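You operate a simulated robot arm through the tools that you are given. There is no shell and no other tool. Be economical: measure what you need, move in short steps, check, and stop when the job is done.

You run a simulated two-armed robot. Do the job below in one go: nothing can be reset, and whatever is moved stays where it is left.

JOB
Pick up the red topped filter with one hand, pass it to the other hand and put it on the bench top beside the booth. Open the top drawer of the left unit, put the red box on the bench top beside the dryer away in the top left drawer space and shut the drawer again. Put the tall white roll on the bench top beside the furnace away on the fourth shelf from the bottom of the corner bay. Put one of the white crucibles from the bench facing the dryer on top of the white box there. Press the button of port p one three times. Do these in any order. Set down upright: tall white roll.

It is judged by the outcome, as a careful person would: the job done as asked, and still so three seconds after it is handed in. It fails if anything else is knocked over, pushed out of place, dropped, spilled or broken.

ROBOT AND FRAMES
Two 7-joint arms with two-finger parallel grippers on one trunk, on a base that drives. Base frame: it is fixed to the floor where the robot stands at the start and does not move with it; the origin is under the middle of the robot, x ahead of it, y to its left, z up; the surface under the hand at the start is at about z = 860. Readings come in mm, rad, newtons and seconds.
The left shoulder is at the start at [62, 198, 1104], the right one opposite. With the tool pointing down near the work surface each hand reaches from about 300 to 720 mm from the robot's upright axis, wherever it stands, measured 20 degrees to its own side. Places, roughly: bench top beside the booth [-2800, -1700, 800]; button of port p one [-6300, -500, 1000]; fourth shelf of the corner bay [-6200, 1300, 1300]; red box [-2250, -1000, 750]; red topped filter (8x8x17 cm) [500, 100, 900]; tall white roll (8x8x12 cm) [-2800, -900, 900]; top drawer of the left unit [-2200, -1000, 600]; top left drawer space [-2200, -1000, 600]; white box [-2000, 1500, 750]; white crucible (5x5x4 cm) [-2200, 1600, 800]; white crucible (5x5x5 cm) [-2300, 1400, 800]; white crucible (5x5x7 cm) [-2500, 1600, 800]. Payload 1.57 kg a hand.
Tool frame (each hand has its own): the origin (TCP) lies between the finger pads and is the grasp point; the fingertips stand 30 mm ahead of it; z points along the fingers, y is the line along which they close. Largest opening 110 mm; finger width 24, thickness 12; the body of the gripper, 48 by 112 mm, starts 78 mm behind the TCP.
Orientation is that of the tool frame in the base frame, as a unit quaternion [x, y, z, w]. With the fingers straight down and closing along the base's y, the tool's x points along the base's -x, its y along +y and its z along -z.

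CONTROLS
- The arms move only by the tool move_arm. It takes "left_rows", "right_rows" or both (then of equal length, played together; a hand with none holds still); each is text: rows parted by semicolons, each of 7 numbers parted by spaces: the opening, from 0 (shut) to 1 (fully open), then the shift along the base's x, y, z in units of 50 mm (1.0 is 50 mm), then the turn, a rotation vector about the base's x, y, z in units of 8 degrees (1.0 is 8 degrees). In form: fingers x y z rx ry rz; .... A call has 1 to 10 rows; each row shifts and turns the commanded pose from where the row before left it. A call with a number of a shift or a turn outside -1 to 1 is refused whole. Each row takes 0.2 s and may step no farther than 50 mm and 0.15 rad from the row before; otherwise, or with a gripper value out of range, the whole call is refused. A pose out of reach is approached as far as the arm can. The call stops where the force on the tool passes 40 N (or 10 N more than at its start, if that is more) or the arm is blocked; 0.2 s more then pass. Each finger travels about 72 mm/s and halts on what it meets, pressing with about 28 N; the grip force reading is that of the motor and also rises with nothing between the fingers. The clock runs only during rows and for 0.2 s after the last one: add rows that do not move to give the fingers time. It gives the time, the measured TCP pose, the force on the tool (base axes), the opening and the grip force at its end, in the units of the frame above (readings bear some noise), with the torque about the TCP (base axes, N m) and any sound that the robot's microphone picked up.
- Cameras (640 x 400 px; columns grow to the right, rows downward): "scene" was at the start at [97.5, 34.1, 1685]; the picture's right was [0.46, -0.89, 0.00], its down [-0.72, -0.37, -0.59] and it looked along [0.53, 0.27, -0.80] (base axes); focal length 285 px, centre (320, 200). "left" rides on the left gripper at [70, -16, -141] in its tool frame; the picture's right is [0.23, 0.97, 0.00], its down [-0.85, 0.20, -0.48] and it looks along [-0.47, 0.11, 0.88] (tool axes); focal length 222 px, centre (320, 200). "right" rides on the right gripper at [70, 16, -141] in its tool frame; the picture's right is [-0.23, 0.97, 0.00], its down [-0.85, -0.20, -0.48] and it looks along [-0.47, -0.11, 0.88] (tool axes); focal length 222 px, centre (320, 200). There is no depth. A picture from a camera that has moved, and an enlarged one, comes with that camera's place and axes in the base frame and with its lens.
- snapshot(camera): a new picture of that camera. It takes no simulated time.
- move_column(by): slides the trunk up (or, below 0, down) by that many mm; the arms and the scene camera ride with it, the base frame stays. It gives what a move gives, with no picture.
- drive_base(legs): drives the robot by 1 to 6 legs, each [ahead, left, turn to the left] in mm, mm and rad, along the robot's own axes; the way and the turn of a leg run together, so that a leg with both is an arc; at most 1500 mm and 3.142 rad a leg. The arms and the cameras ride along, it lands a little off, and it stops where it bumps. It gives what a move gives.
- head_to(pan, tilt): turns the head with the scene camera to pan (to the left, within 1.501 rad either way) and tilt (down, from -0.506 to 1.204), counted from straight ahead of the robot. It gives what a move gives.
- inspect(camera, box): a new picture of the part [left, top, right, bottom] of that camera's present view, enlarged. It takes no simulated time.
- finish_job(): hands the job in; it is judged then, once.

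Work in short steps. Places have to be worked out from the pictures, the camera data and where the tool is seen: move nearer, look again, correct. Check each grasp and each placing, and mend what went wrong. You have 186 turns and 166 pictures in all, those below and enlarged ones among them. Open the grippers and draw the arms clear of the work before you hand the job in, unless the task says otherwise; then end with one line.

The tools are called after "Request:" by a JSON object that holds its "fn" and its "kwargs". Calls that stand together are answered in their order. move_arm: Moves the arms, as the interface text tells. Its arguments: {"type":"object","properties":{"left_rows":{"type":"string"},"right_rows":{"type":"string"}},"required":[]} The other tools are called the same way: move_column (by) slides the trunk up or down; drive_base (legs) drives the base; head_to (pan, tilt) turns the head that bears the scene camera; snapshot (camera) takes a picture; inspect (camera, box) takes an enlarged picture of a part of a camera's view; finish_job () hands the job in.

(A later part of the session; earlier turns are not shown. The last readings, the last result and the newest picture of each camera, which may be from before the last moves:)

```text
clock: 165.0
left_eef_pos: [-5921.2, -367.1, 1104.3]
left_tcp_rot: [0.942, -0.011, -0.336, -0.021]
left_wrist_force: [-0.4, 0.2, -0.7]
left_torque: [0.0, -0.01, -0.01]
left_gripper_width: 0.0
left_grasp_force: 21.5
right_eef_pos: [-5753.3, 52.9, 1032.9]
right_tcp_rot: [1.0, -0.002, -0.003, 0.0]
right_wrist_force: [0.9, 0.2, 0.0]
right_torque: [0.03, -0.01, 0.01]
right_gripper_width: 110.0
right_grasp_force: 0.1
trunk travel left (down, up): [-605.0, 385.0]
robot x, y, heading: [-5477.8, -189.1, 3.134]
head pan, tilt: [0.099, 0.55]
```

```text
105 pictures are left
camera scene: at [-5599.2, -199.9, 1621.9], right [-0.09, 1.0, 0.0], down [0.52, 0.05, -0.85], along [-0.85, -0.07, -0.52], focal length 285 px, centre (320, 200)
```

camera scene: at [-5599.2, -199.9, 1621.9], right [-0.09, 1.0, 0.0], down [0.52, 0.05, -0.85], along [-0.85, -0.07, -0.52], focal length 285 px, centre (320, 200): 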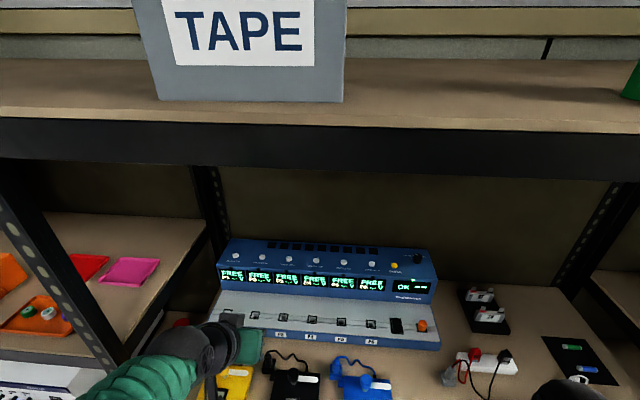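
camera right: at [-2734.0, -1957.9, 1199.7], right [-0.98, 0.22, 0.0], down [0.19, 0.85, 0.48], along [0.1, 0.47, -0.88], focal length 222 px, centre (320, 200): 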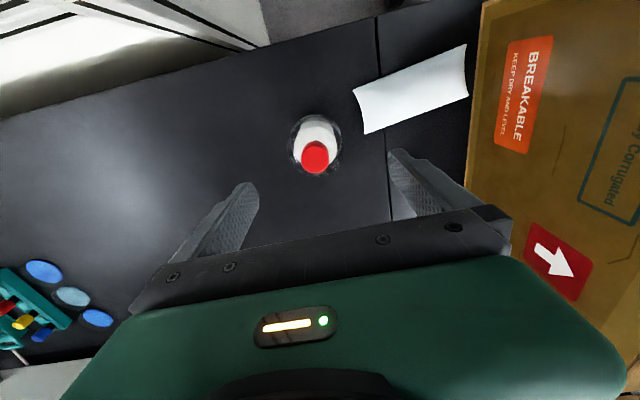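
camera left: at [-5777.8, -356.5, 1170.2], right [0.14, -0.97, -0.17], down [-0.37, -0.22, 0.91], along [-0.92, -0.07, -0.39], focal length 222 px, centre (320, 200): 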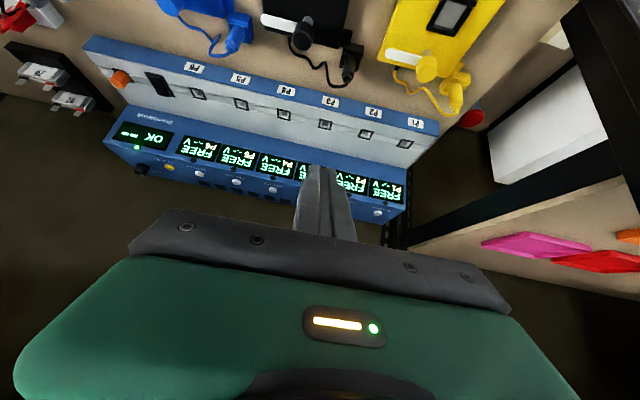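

I enlarge both views for an exact fix on the P1 button.

Request:
{"fn": "inspect", "kwargs": {"camera": "left", "box": [320, 160, 440, 240]}}

Request:
{"fn": "inspect", "kwargs": {"camera": "scene", "box": [200, 220, 320, 300]}}

```text
5.00 times, centred on (380, 200) of left
camera zoom: at [-5777.8, -356.5, 1170.2], right [0.14, -0.97, -0.17], down [-0.37, -0.22, 0.91], along [-0.92, -0.07, -0.39], focal length 1111 px, centre (20, 200)
```

zoom: 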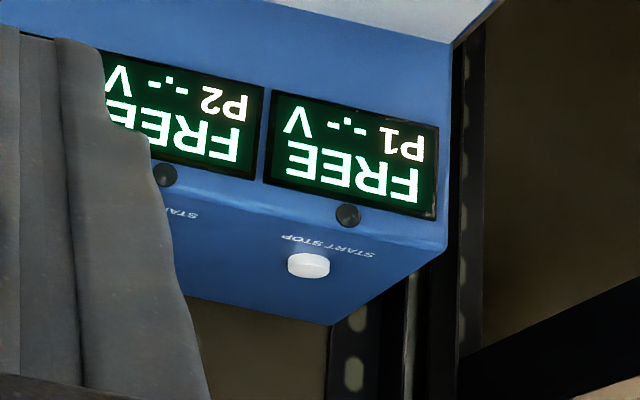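

```text
5.00 times, centred on (260, 260) of scene
camera zoom: at [-5599.2, -199.9, 1621.9], right [-0.09, 1.0, 0.0], down [0.52, 0.05, -0.85], along [-0.85, -0.07, -0.52], focal length 1425 px, centre (620, -100)
```

zoom: 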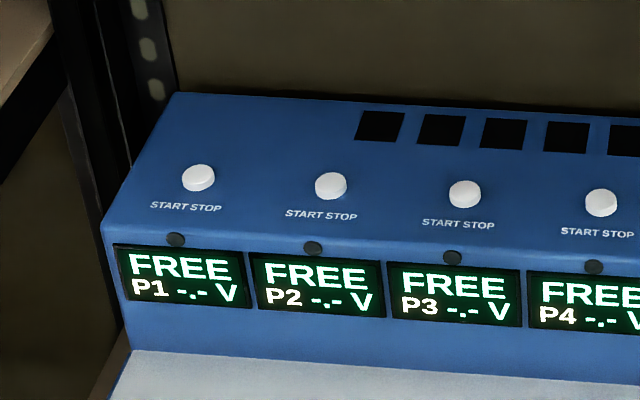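

The panel is flat on top; the button is near [-6290, -553, 960]. I go 80 mm closer and bring the shut fingertips to hover about 50 mm above it.

Request:
{"fn": "drive_base", "kwargs": {"legs": [[80, 0, 0]]}}

Request:
{"fn": "move_arm", "kwargs": {"left_rows": "0 -0.9 -0.1 0 0 0 0;0 -0.9 -0.1 0 0 0 0;0 -0.75 -0.59 -0.24 0 0 0;0 -0.75 -0.59 -0.24 0 0 0;0 -0.75 -0.59 -0.24 0 0 0;0 -0.75 -0.59 -0.24 0 0 0;0 -0.75 -0.59 -0.24 0 0 0;0 0 -0.55 0 0 0 0;0 0 0 0 0 0 0"}}

Request:
{"fn": "snapshot", "kwargs": {"camera": "left"}}

Request:
{"fn": "snapshot", "kwargs": {"camera": "scene"}}

```text
clock: 166.1
left_eef_pos: [-5998.2, -363.1, 1105.5]
left_tcp_rot: [0.941, -0.011, -0.338, -0.019]
left_wrist_force: [0.8, 0.1, 0.6]
left_torque: [0.01, 0.0, 0.03]
left_gripper_width: 0.0
left_grasp_force: 21.5
right_eef_pos: [-5831.1, 57.2, 1032.2]
right_tcp_rot: [1.0, -0.002, -0.003, 0.001]
right_wrist_force: [-0.1, -0.1, 0.2]
right_torque: [-0.01, -0.01, 0.01]
right_gripper_width: 109.8
right_grasp_force: 0.1
trunk travel left (down, up): [-605.0, 385.0]
robot x, y, heading: [-5557.7, -185.2, 3.128]
head pan, tilt: [0.099, 0.55]
```

```text
clock: 168.1
left_eef_pos: [-6279.4, -549.6, 1044.1]
left_tcp_rot: [0.942, -0.011, -0.335, -0.019]
left_wrist_force: [-0.4, 0.2, 0.5]
left_torque: [0.02, 0.0, 0.0]
left_gripper_width: 0.0
left_grasp_force: 21.4
right_eef_pos: [-5834.5, 55.1, 1031.8]
right_tcp_rot: [1.0, -0.002, -0.001, 0.0]
right_wrist_force: [-1.2, -0.5, 0.5]
right_torque: [0.01, 0.02, 0.0]
right_gripper_width: 109.8
right_grasp_force: 0.1
trunk travel left (down, up): [-605.0, 385.0]
robot x, y, heading: [-5557.5, -190.0, 3.132]
head pan, tilt: [0.099, 0.55]
```

```text
102 pictures are left
camera left: at [-6136.4, -540.2, 1109.8], right [0.14, -0.97, -0.17], down [-0.37, -0.21, 0.91], along [-0.92, -0.07, -0.39], focal length 222 px, centre (320, 200)
```

left: 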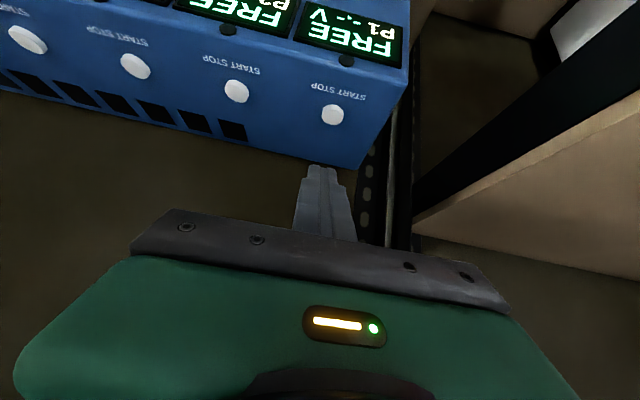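

```text
101 pictures are left
camera scene: at [-5681.7, -197.5, 1621.7], right [-0.09, 1.0, 0.0], down [0.52, 0.05, -0.85], along [-0.85, -0.08, -0.52], focal length 285 px, centre (320, 200)
```

scene: 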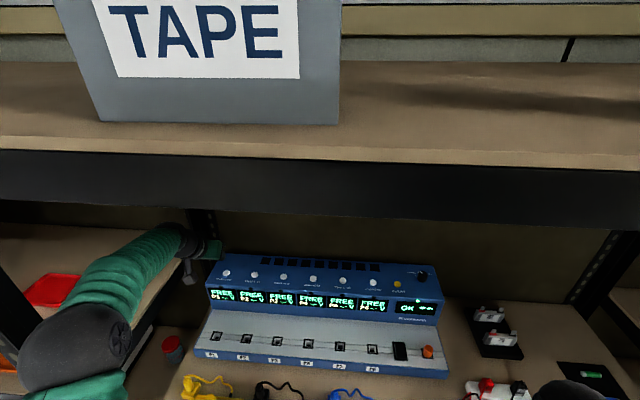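

Button now fixed at about [-6297, -549, 952]. I descend to just above it and check.

Request:
{"fn": "move_arm", "kwargs": {"left_rows": "0 -0.16 0 -0.5 0 0 0;0 0 0 -0.4 0 0 0;0 0 0 0 0 0 0"}}

Request:
{"fn": "inspect", "kwargs": {"camera": "left", "box": [240, 60, 440, 260]}}

```text
clock: 168.9
left_eef_pos: [-6286.5, -550.5, 999.4]
left_tcp_rot: [0.942, -0.011, -0.335, -0.019]
left_wrist_force: [-0.6, 0.0, 0.4]
left_torque: [-0.05, 0.01, 0.0]
left_gripper_width: 0.1
left_grasp_force: 21.6
right_eef_pos: [-5833.0, 55.0, 1031.3]
right_tcp_rot: [1.0, -0.002, -0.001, 0.0]
right_wrist_force: [0.6, -0.1, -0.2]
right_torque: [0.0, 0.0, -0.04]
right_gripper_width: 110.3
right_grasp_force: 0.0
trunk travel left (down, up): [-605.0, 385.0]
robot x, y, heading: [-5558.6, -188.6, 3.129]
head pan, tilt: [0.099, 0.55]
```

```text
2.00 times, centred on (340, 160) of left
camera zoom: at [-6143.9, -540.0, 1064.9], right [0.14, -0.97, -0.17], down [-0.37, -0.21, 0.91], along [-0.92, -0.07, -0.39], focal length 444 px, centre (280, 280)
```

zoom: 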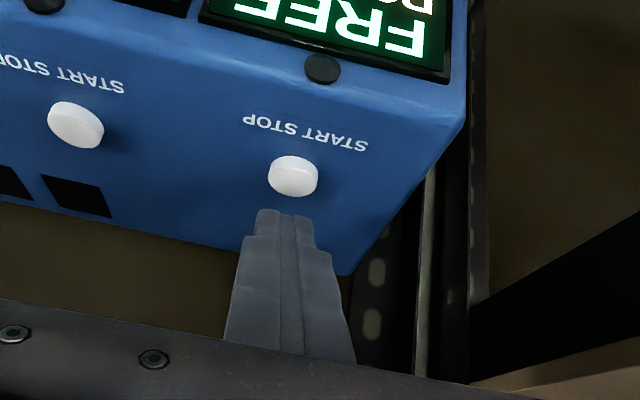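

Aligned, with the button 3 mm to the side. I make the first press gently downward, then look at the display.

Request:
{"fn": "move_arm", "kwargs": {"left_rows": "0 0 -0.06 -0.2 0 0 0;0 0 0 -0.1 0 0 0;0 0 0 -0.06 0 0 0;0 0 0 -0.04 0 0 0;0 0 0 -0.04 0 0 0"}}

Request:
{"fn": "inspect", "kwargs": {"camera": "left", "box": [240, 60, 440, 260]}}

```text
clock: 170.1
left_eef_pos: [-6287.5, -553.0, 979.3]
left_tcp_rot: [0.941, -0.01, -0.337, -0.019]
left_wrist_force: [-4.0, -2.8, 11.0]
left_torque: [-0.08, 0.21, 0.09]
left_gripper_width: 0.0
left_grasp_force: 21.5
right_eef_pos: [-5833.3, 56.1, 1032.4]
right_tcp_rot: [1.0, -0.003, -0.001, -0.001]
right_wrist_force: [-0.4, -1.0, 0.5]
right_torque: [-0.01, -0.02, 0.03]
right_gripper_width: 110.2
right_grasp_force: 0.0
trunk travel left (down, up): [-605.0, 385.0]
robot x, y, heading: [-5558.2, -188.2, 3.131]
head pan, tilt: [0.099, 0.55]
heard: click
```

```text
2.00 times, centred on (340, 160) of left
camera zoom: at [-6144.0, -542.6, 1044.5], right [0.14, -0.97, -0.17], down [-0.36, -0.21, 0.91], along [-0.92, -0.07, -0.38], focal length 444 px, centre (280, 280)
```

zoom: 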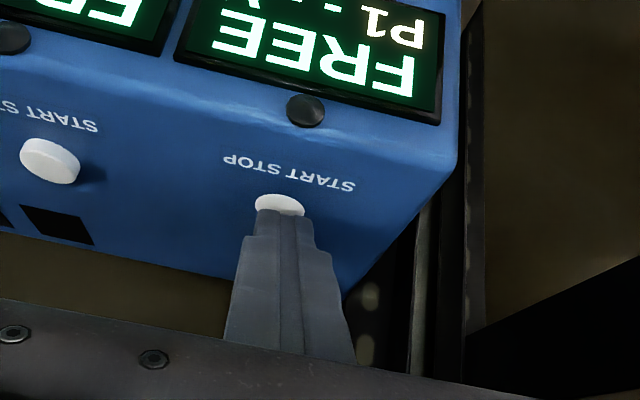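

A click: one press. I release fully, watching for any sound.

Request:
{"fn": "move_arm", "kwargs": {"left_rows": "0 0 0 0.2 0 0 0;0 0 0 0.1 0 0 0;0 0 0 0 0 0 0;0 0 0 0 0 0 0"}}

Request:
{"fn": "move_arm", "kwargs": {"left_rows": "0 0 0 -0.15 0 0 0;0 0 0 -0.07 0 0 0;0 0 0 -0.04 0 0 0;0 0 0 -0.04 0 0 0;0 0 0 0 0 0 0"}}

```text
clock: 171.1
left_eef_pos: [-6287.9, -552.2, 990.7]
left_tcp_rot: [0.942, -0.01, -0.336, -0.019]
left_wrist_force: [-0.2, 0.1, 0.4]
left_torque: [-0.03, 0.0, -0.01]
left_gripper_width: 0.0
left_grasp_force: 20.9
right_eef_pos: [-5834.5, 55.7, 1030.9]
right_tcp_rot: [1.0, -0.004, -0.002, 0.001]
right_wrist_force: [0.0, -0.1, 0.0]
right_torque: [0.0, 0.02, 0.02]
right_gripper_width: 109.8
right_grasp_force: 0.0
trunk travel left (down, up): [-605.0, 385.0]
robot x, y, heading: [-5557.3, -185.3, 3.135]
head pan, tilt: [0.099, 0.55]
```

```text
clock: 172.3
left_eef_pos: [-6286.5, -552.5, 979.9]
left_tcp_rot: [0.941, -0.01, -0.336, -0.018]
left_wrist_force: [-5.0, -1.5, 11.0]
left_torque: [-0.04, 0.28, 0.02]
left_gripper_width: 0.1
left_grasp_force: 21.3
right_eef_pos: [-5834.2, 56.5, 1031.9]
right_tcp_rot: [1.0, -0.002, -0.002, 0.0]
right_wrist_force: [-0.1, -0.6, -0.2]
right_torque: [-0.01, 0.02, 0.07]
right_gripper_width: 109.9
right_grasp_force: 0.2
trunk travel left (down, up): [-605.0, 385.0]
robot x, y, heading: [-5558.6, -189.8, 3.135]
head pan, tilt: [0.099, 0.55]
heard: click
```

Second click. Release, then the third press.

Request:
{"fn": "move_arm", "kwargs": {"left_rows": "0 0 0 0.2 0 0 0;0 0 0 0.1 0 0 0;0 0 0 0 0 0 0;0 0 0 0 0 0 0"}}

Request:
{"fn": "move_arm", "kwargs": {"left_rows": "0 0 0 -0.15 0 0 0;0 0 0 -0.07 0 0 0;0 0 0 -0.04 0 0 0;0 0 0 -0.04 0 0 0;0 0 0 0 0 0 0"}}

Request:
{"fn": "move_arm", "kwargs": {"left_rows": "0 0 0 0.3 0 0 0;0 0 0 0.7 0 0 0;0 0 0 0.7 0 0 0;0 0.5 0.5 0 0 0 0;0 0.7 0.6 0 0 0 0;0 0.7 0.6 0 0 0 0;0 0.7 0.6 0 0 0 0;0 0.9 0.3 0 0 0 0"}}

Request:
{"fn": "snapshot", "kwargs": {"camera": "scene"}}

```text
clock: 173.3
left_eef_pos: [-6287.0, -552.2, 989.7]
left_tcp_rot: [0.942, -0.011, -0.336, -0.02]
left_wrist_force: [0.9, 0.2, -0.7]
left_torque: [0.02, -0.04, 0.02]
left_gripper_width: 0.0
left_grasp_force: 21.2
right_eef_pos: [-5834.6, 56.5, 1032.4]
right_tcp_rot: [1.0, -0.003, -0.002, 0.0]
right_wrist_force: [0.8, 0.0, 0.3]
right_torque: [0.02, 0.0, -0.04]
right_gripper_width: 109.9
right_grasp_force: 0.0
trunk travel left (down, up): [-605.0, 385.0]
robot x, y, heading: [-5560.2, -191.0, 3.13]
head pan, tilt: [0.099, 0.55]
```

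```text
clock: 174.5
left_eef_pos: [-6287.1, -552.0, 979.0]
left_tcp_rot: [0.941, -0.011, -0.337, -0.019]
left_wrist_force: [-3.7, -3.1, 13.5]
left_torque: [-0.06, 0.29, 0.08]
left_gripper_width: 0.1
left_grasp_force: 21.5
right_eef_pos: [-5834.6, 55.5, 1032.4]
right_tcp_rot: [1.0, -0.004, -0.002, 0.0]
right_wrist_force: [-0.3, -0.3, -0.6]
right_torque: [0.02, -0.01, -0.05]
right_gripper_width: 109.8
right_grasp_force: 0.1
trunk travel left (down, up): [-605.0, 385.0]
robot x, y, heading: [-5558.0, -187.3, 3.131]
head pan, tilt: [0.099, 0.55]
heard: click
```

```text
clock: 176.3
left_eef_pos: [-6110.0, -420.8, 1063.5]
left_tcp_rot: [0.941, -0.01, -0.338, -0.018]
left_wrist_force: [0.0, 0.8, 0.3]
left_torque: [-0.01, 0.02, 0.01]
left_gripper_width: 0.0
left_grasp_force: 20.9
right_eef_pos: [-5831.4, 56.1, 1032.3]
right_tcp_rot: [1.0, -0.003, -0.003, 0.001]
right_wrist_force: [0.2, 0.2, 0.4]
right_torque: [-0.02, 0.02, -0.02]
right_gripper_width: 109.8
right_grasp_force: 0.1
trunk travel left (down, up): [-605.0, 385.0]
robot x, y, heading: [-5557.6, -187.2, 3.13]
head pan, tilt: [0.099, 0.55]
```

```text
98 pictures are left
camera scene: at [-5677.1, -195.4, 1622.1], right [-0.09, 1.0, 0.0], down [0.52, 0.05, -0.85], along [-0.85, -0.08, -0.52], focal length 285 px, centre (320, 200)
```

scene: 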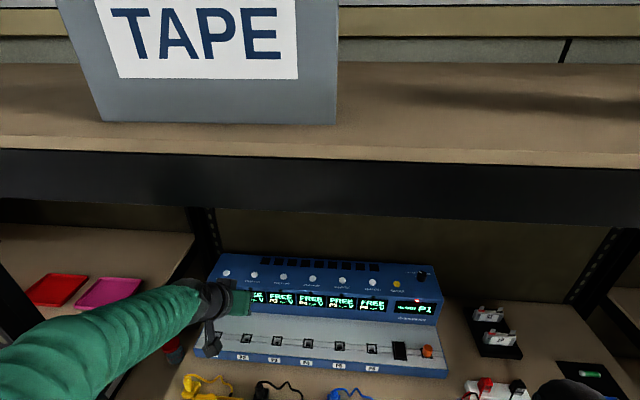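

Three clicks in all. I back out of the bay and look right at the corner bay for the roll's shelf.

Request:
{"fn": "drive_base", "kwargs": {"legs": [[-550, 0, 0]]}}

Request:
{"fn": "head_to", "kwargs": {"pan": -0.85, "tilt": 0.35}}

Request:
{"fn": "snapshot", "kwargs": {"camera": "scene"}}

```text
clock: 179.4
left_eef_pos: [-5562.2, -429.1, 1060.9]
left_tcp_rot: [0.941, -0.009, -0.336, -0.02]
left_wrist_force: [-0.3, 0.0, 0.3]
left_torque: [-0.01, 0.01, 0.0]
left_gripper_width: 0.0
left_grasp_force: 21.6
right_eef_pos: [-5287.6, 49.2, 1030.3]
right_tcp_rot: [1.0, 0.0, -0.002, 0.0]
right_wrist_force: [0.0, 0.1, 1.0]
right_torque: [0.0, -0.01, 0.01]
right_gripper_width: 110.1
right_grasp_force: 0.1
trunk travel left (down, up): [-605.0, 385.0]
robot x, y, heading: [-5009.6, -192.9, 3.137]
head pan, tilt: [0.099, 0.55]
```

```text
clock: 180.7
left_eef_pos: [-5560.8, -429.4, 1062.2]
left_tcp_rot: [0.942, -0.009, -0.336, -0.019]
left_wrist_force: [-0.4, -0.1, -0.5]
left_torque: [-0.01, -0.03, 0.02]
left_gripper_width: 0.1
left_grasp_force: 21.2
right_eef_pos: [-5287.4, 50.8, 1031.9]
right_tcp_rot: [1.0, 0.001, -0.001, 0.0]
right_wrist_force: [0.5, 0.6, -0.9]
right_torque: [-0.03, 0.01, 0.02]
right_gripper_width: 109.9
right_grasp_force: 0.2
trunk travel left (down, up): [-605.0, 385.0]
robot x, y, heading: [-5012.5, -191.9, 3.137]
head pan, tilt: [-0.85, 0.351]
```

```text
97 pictures are left
camera scene: at [-5103.8, -122.9, 1640.1], right [0.75, 0.66, 0.0], down [0.23, -0.26, -0.94], along [-0.62, 0.71, -0.34], focal length 285 px, centre (320, 200)
```

scene: 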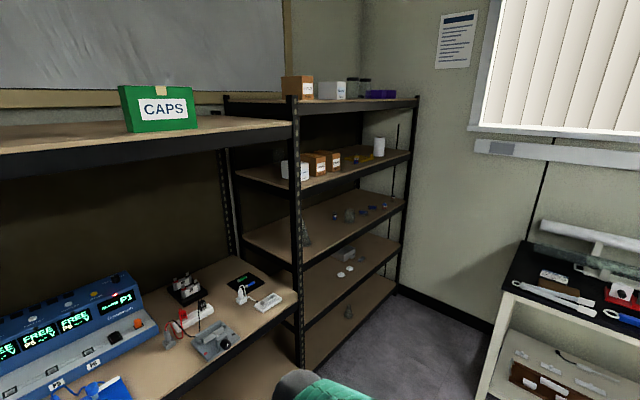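

The fourth shelf is at z≈1245 with about 300 mm of clear height. Now I turn toward the island's aisle side to find the chair and the roll.

Request:
{"fn": "drive_base", "kwargs": {"legs": [[0, 0, -2.9]]}}

Request:
{"fn": "head_to", "kwargs": {"pan": -0.2, "tilt": 0.35}}

Request:
{"fn": "snapshot", "kwargs": {"camera": "scene"}}

```text
clock: 187.8
left_eef_pos: [-4541.9, 184.8, 1061.8]
left_tcp_rot: [-0.119, 0.935, 0.027, 0.334]
left_wrist_force: [1.1, 0.2, -0.5]
left_torque: [0.02, 0.01, 0.0]
left_gripper_width: 0.0
left_grasp_force: 21.8
right_eef_pos: [-4678.0, -350.8, 1031.4]
right_tcp_rot: [-0.135, 0.991, 0.001, 0.001]
right_wrist_force: [0.0, 0.9, 0.2]
right_torque: [-0.01, 0.01, 0.0]
right_gripper_width: 109.8
right_grasp_force: 0.0
trunk travel left (down, up): [-605.0, 385.0]
robot x, y, heading: [-5008.3, -194.0, 0.268]
head pan, tilt: [-0.85, 0.351]
```

```text
clock: 188.8
left_eef_pos: [-4542.6, 185.9, 1062.4]
left_tcp_rot: [-0.119, 0.934, 0.026, 0.335]
left_wrist_force: [0.1, -0.4, -0.5]
left_torque: [0.01, -0.01, 0.02]
left_gripper_width: 0.0
left_grasp_force: 21.1
right_eef_pos: [-4678.2, -350.6, 1031.3]
right_tcp_rot: [-0.136, 0.991, 0.0, 0.002]
right_wrist_force: [0.1, 0.2, -0.2]
right_torque: [0.0, 0.0, -0.01]
right_gripper_width: 109.8
right_grasp_force: 0.0
trunk travel left (down, up): [-605.0, 385.0]
robot x, y, heading: [-5007.8, -192.6, 0.265]
head pan, tilt: [-0.201, 0.351]
```

```text
96 pictures are left
camera scene: at [-4887.1, -178.4, 1640.0], right [0.06, -1.0, 0.0], down [-0.34, -0.02, -0.94], along [0.94, 0.06, -0.34], focal length 285 px, centre (320, 200)
```

scene: 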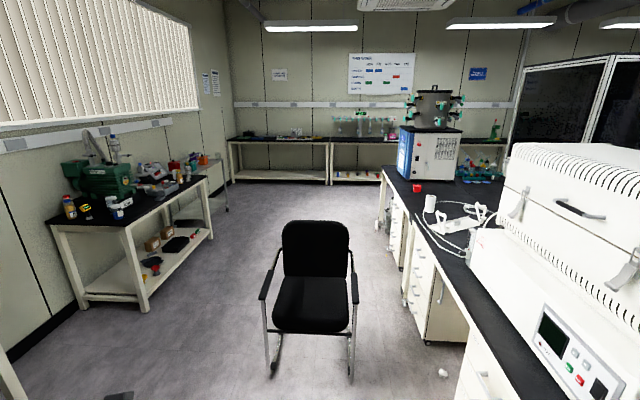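

The chair stands at x −3600…−3100, y −280…210. I pass on its far side along y≈700 and then look at the drawer unit and red box.

Request:
{"fn": "drive_base", "kwargs": {"legs": [[0, 0, -0.265], [950, 890, 0], [1400, 0, 0], [400, -200, 0]]}}

Request:
{"fn": "head_to", "kwargs": {"pan": -1.3, "tilt": 0.6}}

Request:
{"fn": "snapshot", "kwargs": {"camera": "scene"}}

```text
clock: 205.1
left_eef_pos: [-1708.0, 742.0, 1061.1]
left_tcp_rot: [0.004, 0.942, -0.019, 0.336]
left_wrist_force: [0.4, 0.3, 0.4]
left_torque: [0.0, -0.01, -0.01]
left_gripper_width: 0.1
left_grasp_force: 21.2
right_eef_pos: [-1980.6, 259.2, 1032.9]
right_tcp_rot: [-0.004, 1.0, 0.0, 0.002]
right_wrist_force: [0.0, -0.1, -0.5]
right_torque: [-0.04, -0.03, 0.01]
right_gripper_width: 110.1
right_grasp_force: 0.0
trunk travel left (down, up): [-605.0, 385.0]
robot x, y, heading: [-2263.0, 496.1, 0.003]
head pan, tilt: [-0.201, 0.351]
```

```text
clock: 206.5
left_eef_pos: [-1707.3, 739.0, 1061.2]
left_tcp_rot: [0.004, 0.942, -0.017, 0.335]
left_wrist_force: [0.5, -0.8, 0.9]
left_torque: [0.02, 0.02, 0.02]
left_gripper_width: 0.0
left_grasp_force: 21.3
right_eef_pos: [-1979.4, 257.7, 1031.2]
right_tcp_rot: [-0.003, 1.0, 0.0, 0.002]
right_wrist_force: [-0.3, -0.1, 0.3]
right_torque: [0.03, 0.01, -0.03]
right_gripper_width: 109.9
right_grasp_force: 0.1
trunk travel left (down, up): [-605.0, 385.0]
robot x, y, heading: [-2258.6, 495.3, 0.005]
head pan, tilt: [-1.3, 0.6]
```

```text
95 pictures are left
camera scene: at [-2202.9, 411.2, 1617.3], right [-0.96, -0.27, 0.0], down [-0.15, 0.54, -0.83], along [0.22, -0.79, -0.56], focal length 285 px, centre (320, 200)
```

scene: 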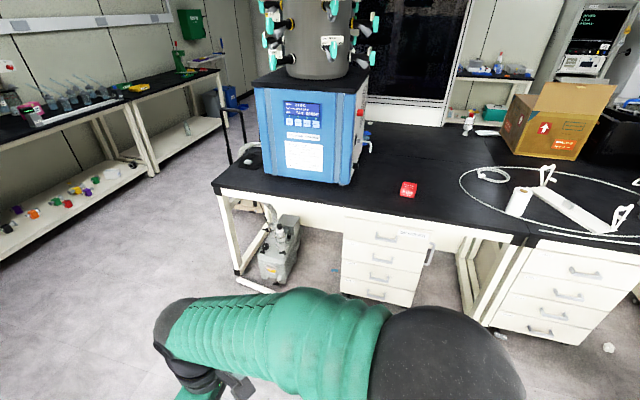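

The left unit's top drawer handle is near [-2232, -785, 585] and the red box near [-2316, -957]. I zoom in on both.

Request:
{"fn": "inspect", "kwargs": {"camera": "scene", "box": [330, 170, 450, 310]}}

Request:
{"fn": "inspect", "kwargs": {"camera": "scene", "box": [450, 90, 640, 250]}}

```text
2.86 times, centred on (390, 240) of scene
camera zoom: at [-2202.9, 411.2, 1617.3], right [-0.96, -0.27, 0.0], down [-0.15, 0.54, -0.83], along [0.22, -0.79, -0.56], focal length 814 px, centre (120, 86)
```

zoom: 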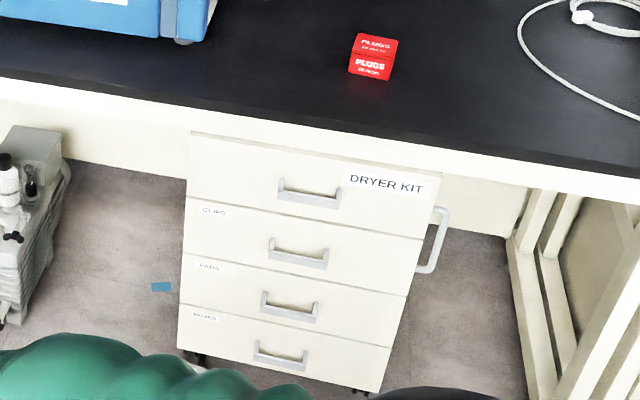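

```text
2.50 times, centred on (545, 170) of scene
camera zoom: at [-2202.9, 411.2, 1617.3], right [-0.96, -0.27, 0.0], down [-0.15, 0.54, -0.83], along [0.22, -0.79, -0.56], focal length 712 px, centre (-242, 275)
```

zoom: 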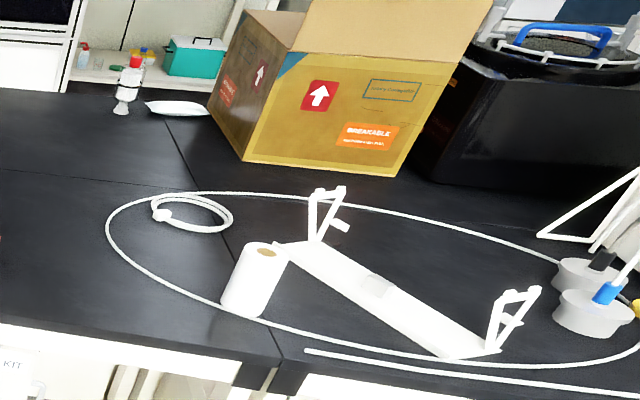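

The tool of choice: the right hand takes the red box, the left hand the drawer. First I unpitch and retract the left hand, then turn to face the bench and come up to it.

Request:
{"fn": "move_arm", "kwargs": {"left_rows": "0.3 -0.6 0 0.3 0 1 0;0.6 -0.6 0 0.3 0 1 0;1 -0.6 0 0 0 1 0;1 -0.6 0 0 0 1 0;1 -0.6 0 0 0 0.9 0;1 -0.6 0 0 0 0 0;1 0 0 0 0 0 0"}}

Request:
{"fn": "drive_base", "kwargs": {"legs": [[0, 0, -1.576], [400, 80, 0], [250, 0, 0]]}}

Request:
{"fn": "head_to", "kwargs": {"pan": -0.2, "tilt": 0.8}}

Request:
{"fn": "snapshot", "kwargs": {"camera": "scene"}}

Request:
{"fn": "snapshot", "kwargs": {"camera": "right"}}

```text
clock: 208.1
left_eef_pos: [-1889.0, 737.9, 1090.9]
left_tcp_rot: [-0.002, 1.0, -0.019, -0.001]
left_wrist_force: [0.1, 0.2, 0.3]
left_torque: [-0.02, -0.02, -0.05]
left_gripper_width: 110.3
left_grasp_force: 0.0
right_eef_pos: [-1979.9, 256.3, 1030.9]
right_tcp_rot: [-0.004, 1.0, 0.0, 0.002]
right_wrist_force: [0.6, -0.4, -0.6]
right_torque: [0.01, -0.02, 0.01]
right_gripper_width: 110.0
right_grasp_force: 0.0
trunk travel left (down, up): [-605.0, 385.0]
robot x, y, heading: [-2255.5, 497.3, 0.008]
head pan, tilt: [-1.3, 0.6]
```

```text
clock: 215.9
left_eef_pos: [-1939.7, -524.8, 1092.5]
left_tcp_rot: [0.706, 0.708, -0.013, -0.014]
left_wrist_force: [-0.4, -0.2, 0.2]
left_torque: [-0.01, 0.0, 0.0]
left_gripper_width: 110.0
left_grasp_force: 0.1
right_eef_pos: [-2420.6, -434.1, 1032.1]
right_tcp_rot: [0.705, 0.709, -0.002, 0.002]
right_wrist_force: [-0.4, 0.4, 0.7]
right_torque: [0.03, 0.01, 0.04]
right_gripper_width: 110.2
right_grasp_force: 0.1
trunk travel left (down, up): [-605.0, 385.0]
robot x, y, heading: [-2180.6, -154.8, -1.574]
head pan, tilt: [-1.3, 0.6]
```

```text
clock: 217.2
left_eef_pos: [-1939.2, -527.1, 1091.4]
left_tcp_rot: [0.707, 0.707, -0.013, -0.013]
left_wrist_force: [1.8, 0.0, -0.5]
left_torque: [-0.01, 0.01, 0.01]
left_gripper_width: 110.2
left_grasp_force: 0.1
right_eef_pos: [-2420.7, -432.4, 1032.8]
right_tcp_rot: [0.705, 0.709, -0.001, 0.001]
right_wrist_force: [-0.2, 0.2, 0.1]
right_torque: [0.02, 0.01, -0.03]
right_gripper_width: 109.9
right_grasp_force: 0.0
trunk travel left (down, up): [-605.0, 385.0]
robot x, y, heading: [-2179.4, -157.4, -1.567]
head pan, tilt: [-0.201, 0.799]
```

```text
92 pictures are left
camera scene: at [-2195.9, -267.0, 1600.4], right [-0.98, 0.2, 0.0], down [0.14, 0.7, -0.7], along [-0.14, -0.68, -0.72], focal length 285 px, centre (320, 200)
```

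scene: 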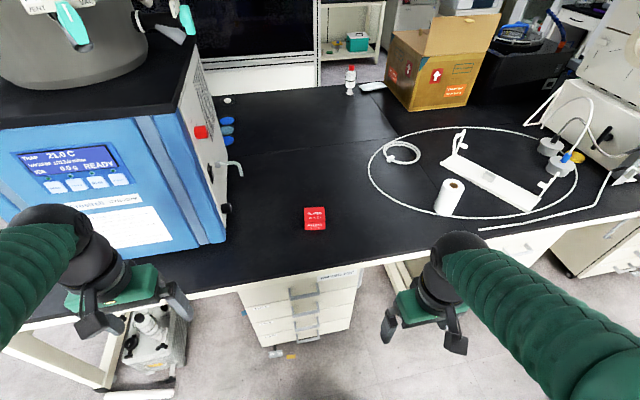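

```text
91 pictures are left
camera right: at [-2405.4, -362.9, 1172.8], right [0.98, -0.22, 0.0], down [-0.2, -0.85, 0.48], along [-0.11, -0.47, -0.88], focal length 222 px, centre (320, 200)
```

right: 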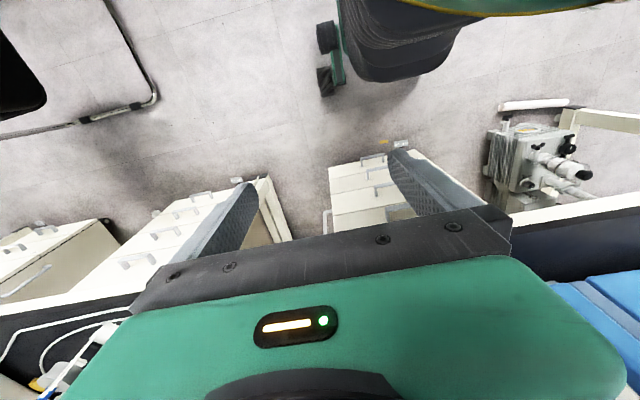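

Request:
{"fn": "inspect", "kwargs": {"camera": "scene", "box": [280, 190, 360, 250]}}

Request:
{"fn": "inspect", "kwargs": {"camera": "scene", "box": [230, 240, 390, 360]}}

```text
6.67 times, centred on (320, 220) of scene
camera zoom: at [-2195.9, -267.0, 1600.4], right [-0.98, 0.2, 0.0], down [0.14, 0.7, -0.7], along [-0.14, -0.68, -0.72], focal length 1900 px, centre (320, 67)
```

zoom: 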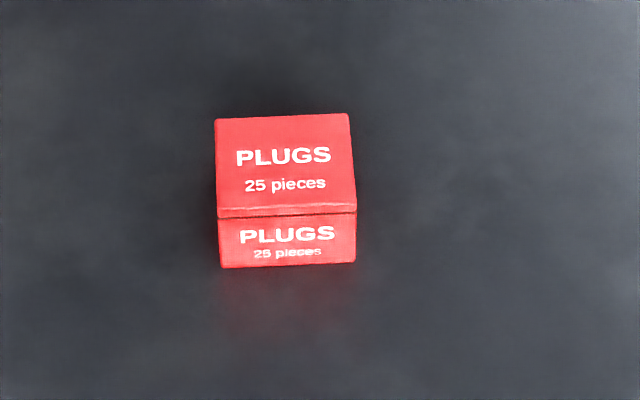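

```text
3.33 times, centred on (310, 300) of scene
camera zoom: at [-2195.9, -267.0, 1600.4], right [-0.98, 0.2, 0.0], down [0.14, 0.7, -0.7], along [-0.14, -0.68, -0.72], focal length 950 px, centre (353, -133)
```

zoom: 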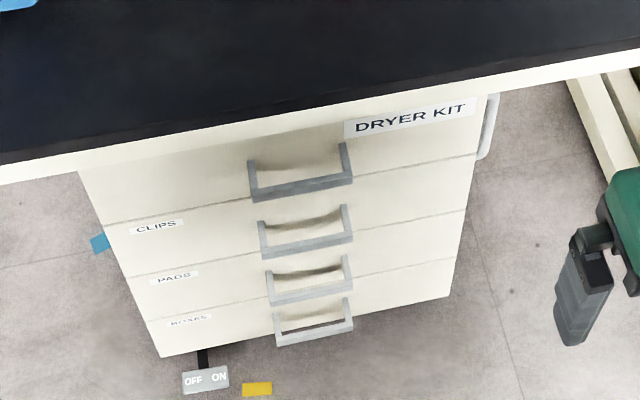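

Box: about 72×65×45 mm centred near [-2310, -915], turned −8°. Handle bar near [-2237, -722, 643]. I go 130 mm closer and bring the right hand above the box.

Request:
{"fn": "drive_base", "kwargs": {"legs": [[130, 0, 0]]}}

Request:
{"fn": "move_arm", "kwargs": {"right_rows": "1 0.275 -0.88 0 0 0 -1;1 0.275 -0.88 0 0 0 0;1 0.275 -0.88 0 0 0 0;1 0.275 -0.88 0 0 0 0;1 0.275 -0.88 0 0 0 0;1 0.275 -0.88 0 0 0 0;1 0.275 -0.88 0 0 0 0;1 0.275 -0.88 0 0 0 0;1 0 0 0 0 0 0"}}

Request:
{"fn": "snapshot", "kwargs": {"camera": "right"}}

```text
clock: 218.5
left_eef_pos: [-1940.6, -655.4, 1092.6]
left_tcp_rot: [0.707, 0.707, -0.014, -0.013]
left_wrist_force: [0.4, -0.1, 0.3]
left_torque: [-0.01, 0.02, 0.03]
left_gripper_width: 110.1
left_grasp_force: 0.0
right_eef_pos: [-2421.1, -562.7, 1032.3]
right_tcp_rot: [0.705, 0.709, -0.002, 0.002]
right_wrist_force: [0.5, 0.0, -0.5]
right_torque: [-0.04, -0.02, -0.01]
right_gripper_width: 110.0
right_grasp_force: 0.1
trunk travel left (down, up): [-605.0, 385.0]
robot x, y, heading: [-2178.8, -288.0, -1.571]
head pan, tilt: [-0.201, 0.799]
```

```text
clock: 220.5
left_eef_pos: [-1940.0, -655.0, 1092.4]
left_tcp_rot: [0.708, 0.706, -0.013, -0.012]
left_wrist_force: [-0.5, -0.3, -0.2]
left_torque: [0.03, -0.03, 0.0]
left_gripper_width: 110.0
left_grasp_force: 0.0
right_eef_pos: [-2309.2, -914.7, 1033.4]
right_tcp_rot: [0.753, 0.658, -0.001, 0.001]
right_wrist_force: [0.5, 0.6, -0.4]
right_torque: [-0.02, 0.0, 0.0]
right_gripper_width: 110.1
right_grasp_force: 0.1
trunk travel left (down, up): [-605.0, 385.0]
robot x, y, heading: [-2178.0, -288.8, -1.573]
head pan, tilt: [-0.201, 0.799]
```

```text
88 pictures are left
camera right: at [-2284.8, -847.1, 1173.8], right [0.93, -0.36, 0.0], down [-0.31, -0.82, 0.48], along [-0.17, -0.45, -0.88], focal length 222 px, centre (320, 200)
```

right: 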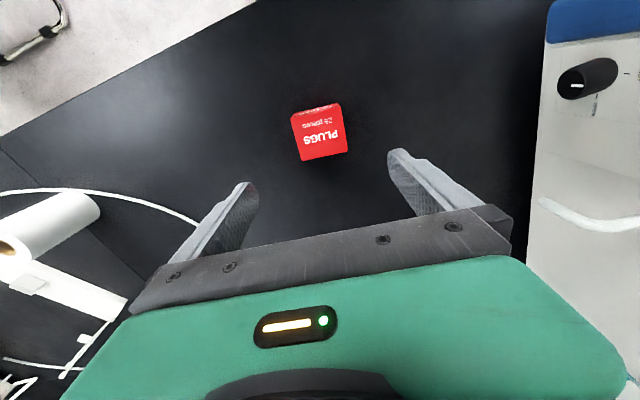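

Well centred; I undo about 4° of the turn, lower to the box and close.

Request:
{"fn": "move_arm", "kwargs": {"right_rows": "1 0 0 -0.9 0 0 0.5;1 0 0 -0.9 0 0 0;1 0 0 -0.9 0 0 0;1 0 0 -0.9 0 0 0;1 0 0 -0.28 0 0 0;1 0 0 0 0 0 0;0 0 0 0 0 0 0;0 0 0 0 0 0 0;0 0 0 0 0 0 0;0 0 0 0 0 0 0"}}

Request:
{"fn": "snapshot", "kwargs": {"camera": "right"}}

```text
clock: 222.7
left_eef_pos: [-1938.4, -656.0, 1091.5]
left_tcp_rot: [0.706, 0.708, -0.012, -0.014]
left_wrist_force: [0.3, -0.2, 1.0]
left_torque: [0.0, -0.01, 0.0]
left_gripper_width: 109.7
left_grasp_force: 0.1
right_eef_pos: [-2310.7, -914.7, 837.9]
right_tcp_rot: [0.73, 0.683, -0.001, 0.001]
right_wrist_force: [-0.4, -0.6, -0.3]
right_torque: [0.0, 0.02, -0.02]
right_gripper_width: 73.1
right_grasp_force: 28.0
trunk travel left (down, up): [-605.0, 385.0]
robot x, y, heading: [-2178.6, -285.3, -1.568]
head pan, tilt: [-0.201, 0.799]
```

```text
87 pictures are left
camera right: at [-2290.4, -845.9, 978.7], right [0.96, -0.29, 0.0], down [-0.26, -0.84, 0.48], along [-0.14, -0.46, -0.88], focal length 222 px, centre (320, 200)
```

right: 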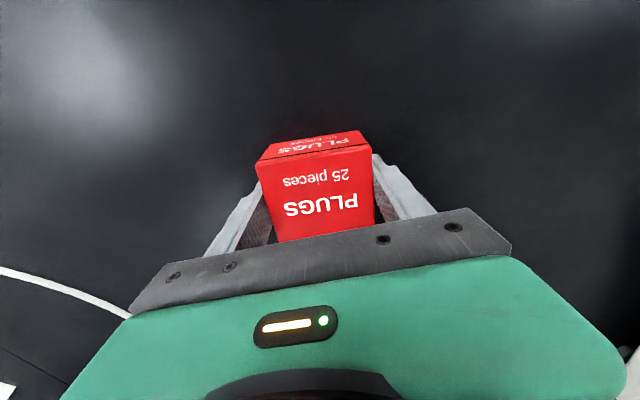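

The box is held (73 mm). I lift it, draw it back from the bench and reverse to make room for the drawer.

Request:
{"fn": "move_arm", "kwargs": {"right_rows": "0 0 0 0.6 0 0 0;0 0 0 0.9 0 0 0;0 0 0 0.9 0 0 0;0 0 0 0.9 0 0 0;0 -0.3 0.9 0 0 0 0;0 -0.3 0.9 0 0 0 0;0 -0.3 0.9 0 0 0 0;0 -0.3 0.9 0 0 0 0;0 -0.3 0.9 0 0 0 0;0 -0.3 0.9 0 0 0 0"}}

Request:
{"fn": "drive_base", "kwargs": {"legs": [[-210, 0, 0]]}}

Request:
{"fn": "move_arm", "kwargs": {"left_rows": "1 0 -0.3 0 -0.619 -0.619 -0.619;1 0 -0.3 0 -0.619 -0.619 -0.619;1 0 -0.3 0 -0.619 -0.619 -0.619;1 0 -0.3 0 -0.619 -0.619 -0.619;1 0 -0.3 0 -0.619 -0.619 -0.619;1 0 -0.3 0 -0.619 -0.619 -0.619;1 0 -0.3 0 -0.619 -0.619 -0.619;1 0 -0.3 0 -0.619 -0.619 -0.619;1 0 -0.3 0 -0.619 -0.619 -0.619;1 0 -0.3 0 -0.619 -0.619 -0.619"}}

Request:
{"fn": "snapshot", "kwargs": {"camera": "scene"}}

```text
clock: 224.9
left_eef_pos: [-1939.8, -655.6, 1092.4]
left_tcp_rot: [0.707, 0.707, -0.014, -0.011]
left_wrist_force: [0.1, -0.1, -0.1]
left_torque: [-0.04, 0.04, 0.02]
left_gripper_width: 109.7
left_grasp_force: 0.0
right_eef_pos: [-2399.6, -643.4, 1001.7]
right_tcp_rot: [0.729, 0.684, -0.001, 0.002]
right_wrist_force: [-0.3, -0.1, -1.0]
right_torque: [-0.02, 0.02, -0.01]
right_gripper_width: 72.7
right_grasp_force: 27.7
trunk travel left (down, up): [-605.0, 385.0]
robot x, y, heading: [-2177.5, -286.7, -1.573]
head pan, tilt: [-0.201, 0.799]
```

```text
clock: 226.5
left_eef_pos: [-1939.7, -449.3, 1091.1]
left_tcp_rot: [0.708, 0.706, -0.012, -0.013]
left_wrist_force: [-0.1, 0.0, -0.3]
left_torque: [0.01, 0.0, 0.01]
left_gripper_width: 109.8
left_grasp_force: 0.1
right_eef_pos: [-2399.2, -437.2, 1002.5]
right_tcp_rot: [0.73, 0.683, -0.001, 0.0]
right_wrist_force: [0.7, 0.3, 0.0]
right_torque: [0.01, 0.01, 0.02]
right_gripper_width: 72.8
right_grasp_force: 27.6
trunk travel left (down, up): [-605.0, 385.0]
robot x, y, heading: [-2175.3, -79.6, -1.573]
head pan, tilt: [-0.201, 0.799]
```

```text
clock: 228.7
left_eef_pos: [-1939.1, -597.5, 1090.3]
left_tcp_rot: [0.806, 0.24, -0.005, 0.541]
left_wrist_force: [0.3, 0.5, -0.4]
left_torque: [0.01, 0.0, 0.0]
left_gripper_width: 110.1
left_grasp_force: 0.1
right_eef_pos: [-2398.9, -437.2, 1001.0]
right_tcp_rot: [0.73, 0.683, -0.001, 0.001]
right_wrist_force: [-0.3, 0.3, -0.7]
right_torque: [0.04, 0.01, 0.06]
right_gripper_width: 72.8
right_grasp_force: 28.4
trunk travel left (down, up): [-605.0, 385.0]
robot x, y, heading: [-2179.3, -73.5, -1.572]
head pan, tilt: [-0.201, 0.799]
```

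```text
86 pictures are left
camera scene: at [-2195.4, -190.3, 1600.2], right [-0.98, 0.2, 0.0], down [0.14, 0.7, -0.7], along [-0.14, -0.68, -0.72], focal length 285 px, centre (320, 200)
```

scene: 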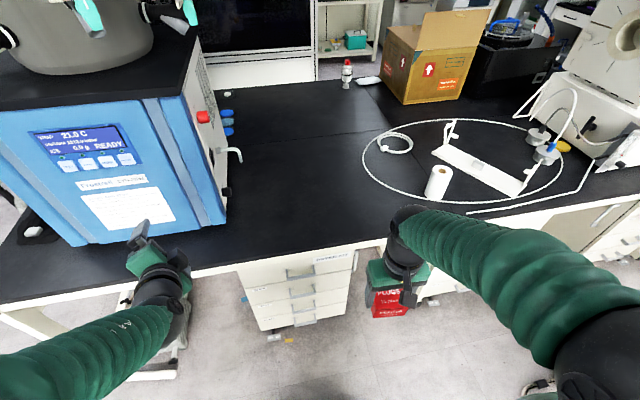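

Request:
{"fn": "move_arm", "kwargs": {"left_rows": "1 -0.5 0 0 -0.619 -0.619 -0.619;1 -0.5 0 0 -0.619 -0.619 -0.619;1 -0.5 0 0 -0.619 -0.619 -0.619;1 -0.5 0 0 -0.619 -0.619 -0.619;1 -0.8 0 0 0 0 0;1 -0.8 0 0 0 0 0;1 -0.8 0 0 0 0 0;1 -0.8 0 0 0 0 0;1 -0.7 0 0 0 0 0;1 0 0 0 0 0 0"}}

Request:
{"fn": "move_column", "kwargs": {"by": -330}}

Request:
{"fn": "snapshot", "kwargs": {"camera": "scene"}}

Request:
{"fn": "snapshot", "kwargs": {"camera": "left"}}

```text
clock: 230.9
left_eef_pos: [-2226.8, -624.5, 1100.9]
left_tcp_rot: [0.715, 0.01, 0.005, 0.699]
left_wrist_force: [0.7, 0.0, 0.0]
left_torque: [0.0, 0.04, 0.02]
left_gripper_width: 109.8
left_grasp_force: 0.0
left hand out of reach, approached as far as the arm can: row 2, 3, 4
right_eef_pos: [-2400.0, -435.5, 1004.2]
right_tcp_rot: [0.73, 0.684, -0.001, 0.002]
right_wrist_force: [0.6, -0.8, -0.9]
right_torque: [0.0, -0.01, 0.0]
right_gripper_width: 72.5
right_grasp_force: 28.0
trunk travel left (down, up): [-605.0, 385.0]
robot x, y, heading: [-2178.8, -72.1, -1.57]
head pan, tilt: [-0.201, 0.799]
```

```text
clock: 234.2
left_eef_pos: [-2226.4, -623.8, 764.8]
left_tcp_rot: [0.717, 0.009, 0.007, 0.697]
left_wrist_force: [-0.9, -0.1, -0.1]
left_torque: [0.02, -0.02, 0.0]
left_gripper_width: 109.7
left_grasp_force: 0.0
right_eef_pos: [-2400.7, -434.2, 671.6]
right_tcp_rot: [0.73, 0.683, -0.001, 0.003]
right_wrist_force: [0.2, 0.3, -1.3]
right_torque: [0.01, 0.0, 0.01]
right_gripper_width: 72.3
right_grasp_force: 28.3
trunk travel left (down, up): [-275.0, 715.0]
robot x, y, heading: [-2177.7, -75.5, -1.572]
head pan, tilt: [-0.201, 0.799]
```

```text
85 pictures are left
camera scene: at [-2197.1, -188.5, 1270.1], right [-0.98, 0.2, 0.0], down [0.15, 0.7, -0.7], along [-0.14, -0.68, -0.72], focal length 285 px, centre (320, 200)
```

scene: 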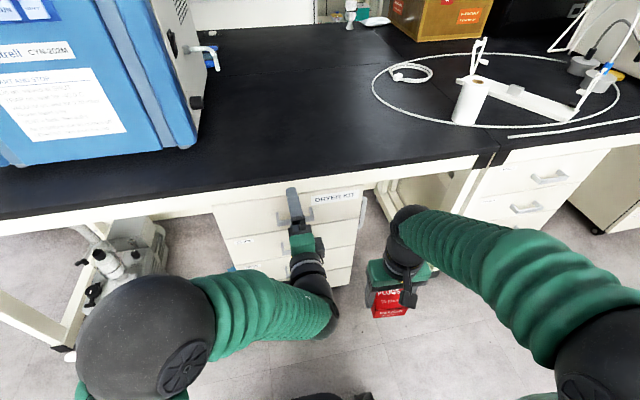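

```text
84 pictures are left
camera left: at [-2160.2, -480.7, 753.5], right [0.23, -0.02, 0.97], down [-0.87, 0.45, 0.22], along [-0.45, -0.89, 0.08], focal length 222 px, centre (320, 200)
```

left: 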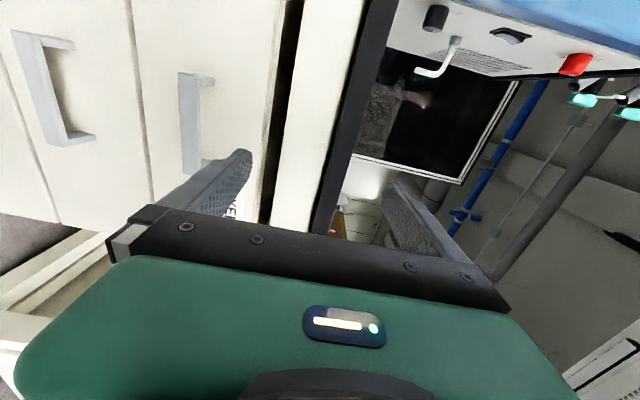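

The handle bar shows left of (below) the tool's axis, near z≈630. I lower the hand 132 mm to its height and look again.

Request:
{"fn": "move_arm", "kwargs": {"left_rows": "1 0 0 -0.88 0 0 0;1 0 0 -0.88 0 0 0;1 0 0 -0.88 0 0 0;1 0 0 0 0 0 0"}}

Request:
{"fn": "snapshot", "kwargs": {"camera": "left"}}

Request:
{"fn": "inspect", "kwargs": {"camera": "scene", "box": [200, 160, 400, 320]}}

```text
clock: 235.4
left_eef_pos: [-2181.0, -646.9, 639.1]
left_tcp_rot: [0.714, 0.046, 0.036, 0.698]
left_wrist_force: [-0.8, -0.2, 0.0]
left_torque: [0.01, -0.04, 0.03]
left_gripper_width: 109.8
left_grasp_force: 0.1
right_eef_pos: [-2399.7, -434.5, 669.7]
right_tcp_rot: [0.73, 0.684, -0.001, 0.003]
right_wrist_force: [-0.3, -0.2, -0.4]
right_torque: [0.05, -0.02, 0.01]
right_gripper_width: 72.1
right_grasp_force: 28.0
trunk travel left (down, up): [-275.0, 715.0]
robot x, y, heading: [-2181.2, -75.6, -1.576]
head pan, tilt: [-0.201, 0.799]
stopped in row 4 (left hand): the arm was blocked; the commanded pose is now the measured one
```

```text
83 pictures are left
camera left: at [-2129.7, -497.9, 625.0], right [0.24, 0.01, 0.97], down [-0.9, 0.37, 0.22], along [-0.36, -0.93, 0.1], focal length 222 px, centre (320, 200)
```

left: 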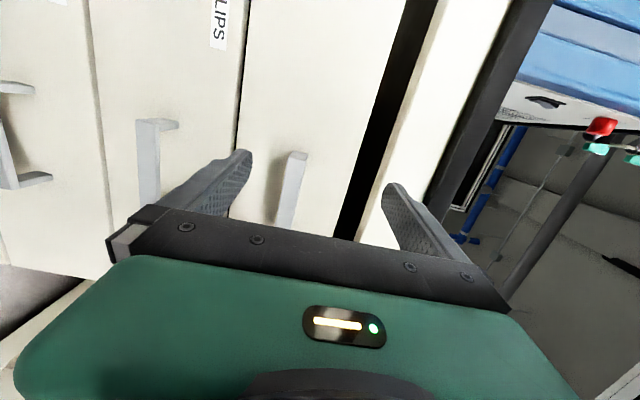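

```text
2.50 times, centred on (300, 240) of scene
camera zoom: at [-2196.9, -189.2, 1268.1], right [-0.98, 0.2, 0.0], down [0.15, 0.7, -0.7], along [-0.14, -0.68, -0.72], focal length 712 px, centre (370, 100)
```

zoom: 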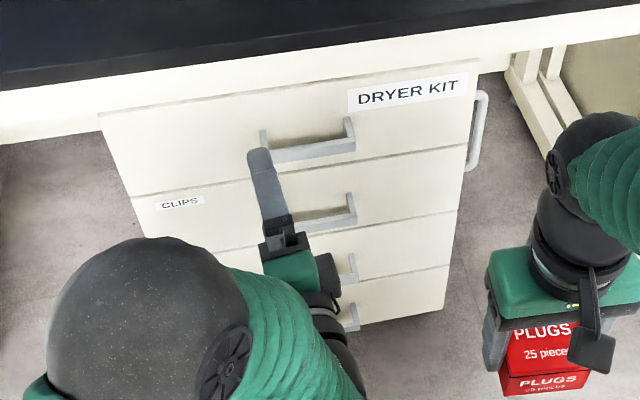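

The arm reached a joint limit so close in. I back off 80 mm and shift right so the handle lies on the left arm's own side.

Request:
{"fn": "drive_base", "kwargs": {"legs": [[-80, 0, 0], [0, -170, 0]]}}

Request:
{"fn": "move_arm", "kwargs": {"left_rows": "1 0.7 0 0 0 -0.35 -0.35;1 0.7 0 0 0 -0.35 -0.35;1 0.7 0 0 0 0 0;1 0 -0.3 0 0 0 0;1 0 0 0 0 0 0"}}

Request:
{"fn": "snapshot", "kwargs": {"camera": "left"}}

Request:
{"fn": "inspect", "kwargs": {"camera": "scene", "box": [160, 140, 360, 300]}}

```text
clock: 237.5
left_eef_pos: [-2348.1, -566.0, 636.6]
left_tcp_rot: [0.715, 0.047, 0.036, 0.697]
left_wrist_force: [0.0, -0.4, -1.1]
left_torque: [0.0, 0.0, -0.02]
left_gripper_width: 110.2
left_grasp_force: 0.0
right_eef_pos: [-2566.9, -354.0, 673.3]
right_tcp_rot: [0.73, 0.684, -0.003, 0.001]
right_wrist_force: [0.2, 0.7, -0.6]
right_torque: [0.01, 0.02, -0.02]
right_gripper_width: 72.1
right_grasp_force: 28.0
trunk travel left (down, up): [-275.0, 715.0]
robot x, y, heading: [-2350.3, 2.3, -1.571]
head pan, tilt: [-0.201, 0.799]
```

```text
clock: 238.7
left_eef_pos: [-2245.7, -579.2, 638.6]
left_tcp_rot: [0.713, -0.025, 0.039, 0.7]
left_wrist_force: [0.2, -0.4, -0.2]
left_torque: [-0.03, 0.01, -0.01]
left_gripper_width: 109.9
left_grasp_force: 0.0
right_eef_pos: [-2571.3, -353.1, 672.9]
right_tcp_rot: [0.73, 0.683, -0.002, 0.003]
right_wrist_force: [0.3, 0.2, -1.0]
right_torque: [0.02, 0.02, 0.03]
right_gripper_width: 71.9
right_grasp_force: 27.6
trunk travel left (down, up): [-275.0, 715.0]
robot x, y, heading: [-2348.1, 6.4, -1.574]
head pan, tilt: [-0.201, 0.799]
```

```text
81 pictures are left
camera left: at [-2177.7, -436.9, 631.8], right [0.14, -0.01, 0.99], down [-0.88, 0.46, 0.13], along [-0.46, -0.89, 0.05], focal length 222 px, centre (320, 200)
```

left: 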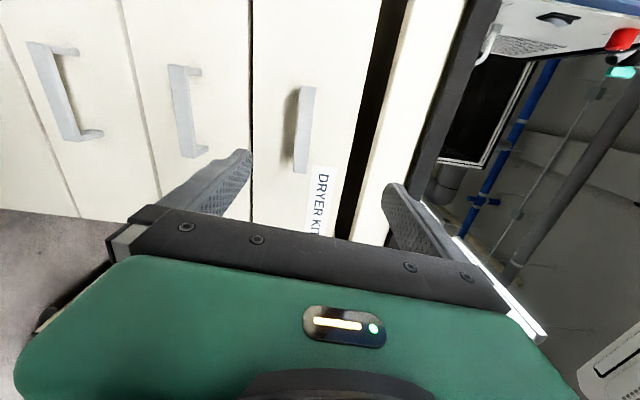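

```text
2.50 times, centred on (260, 220) of scene
camera zoom: at [-2366.7, -108.2, 1270.3], right [-0.98, 0.2, 0.0], down [0.15, 0.7, -0.7], along [-0.14, -0.68, -0.72], focal length 712 px, centre (470, 150)
```

zoom: 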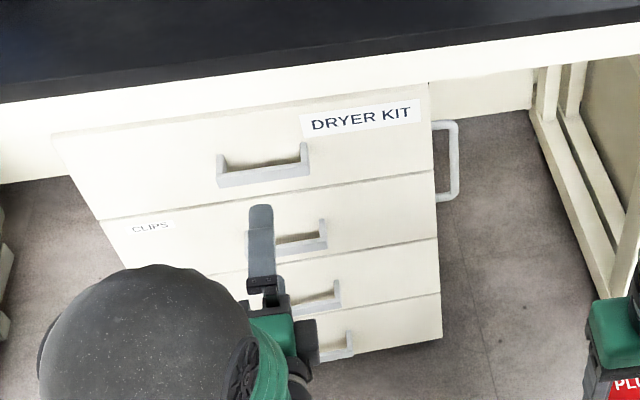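

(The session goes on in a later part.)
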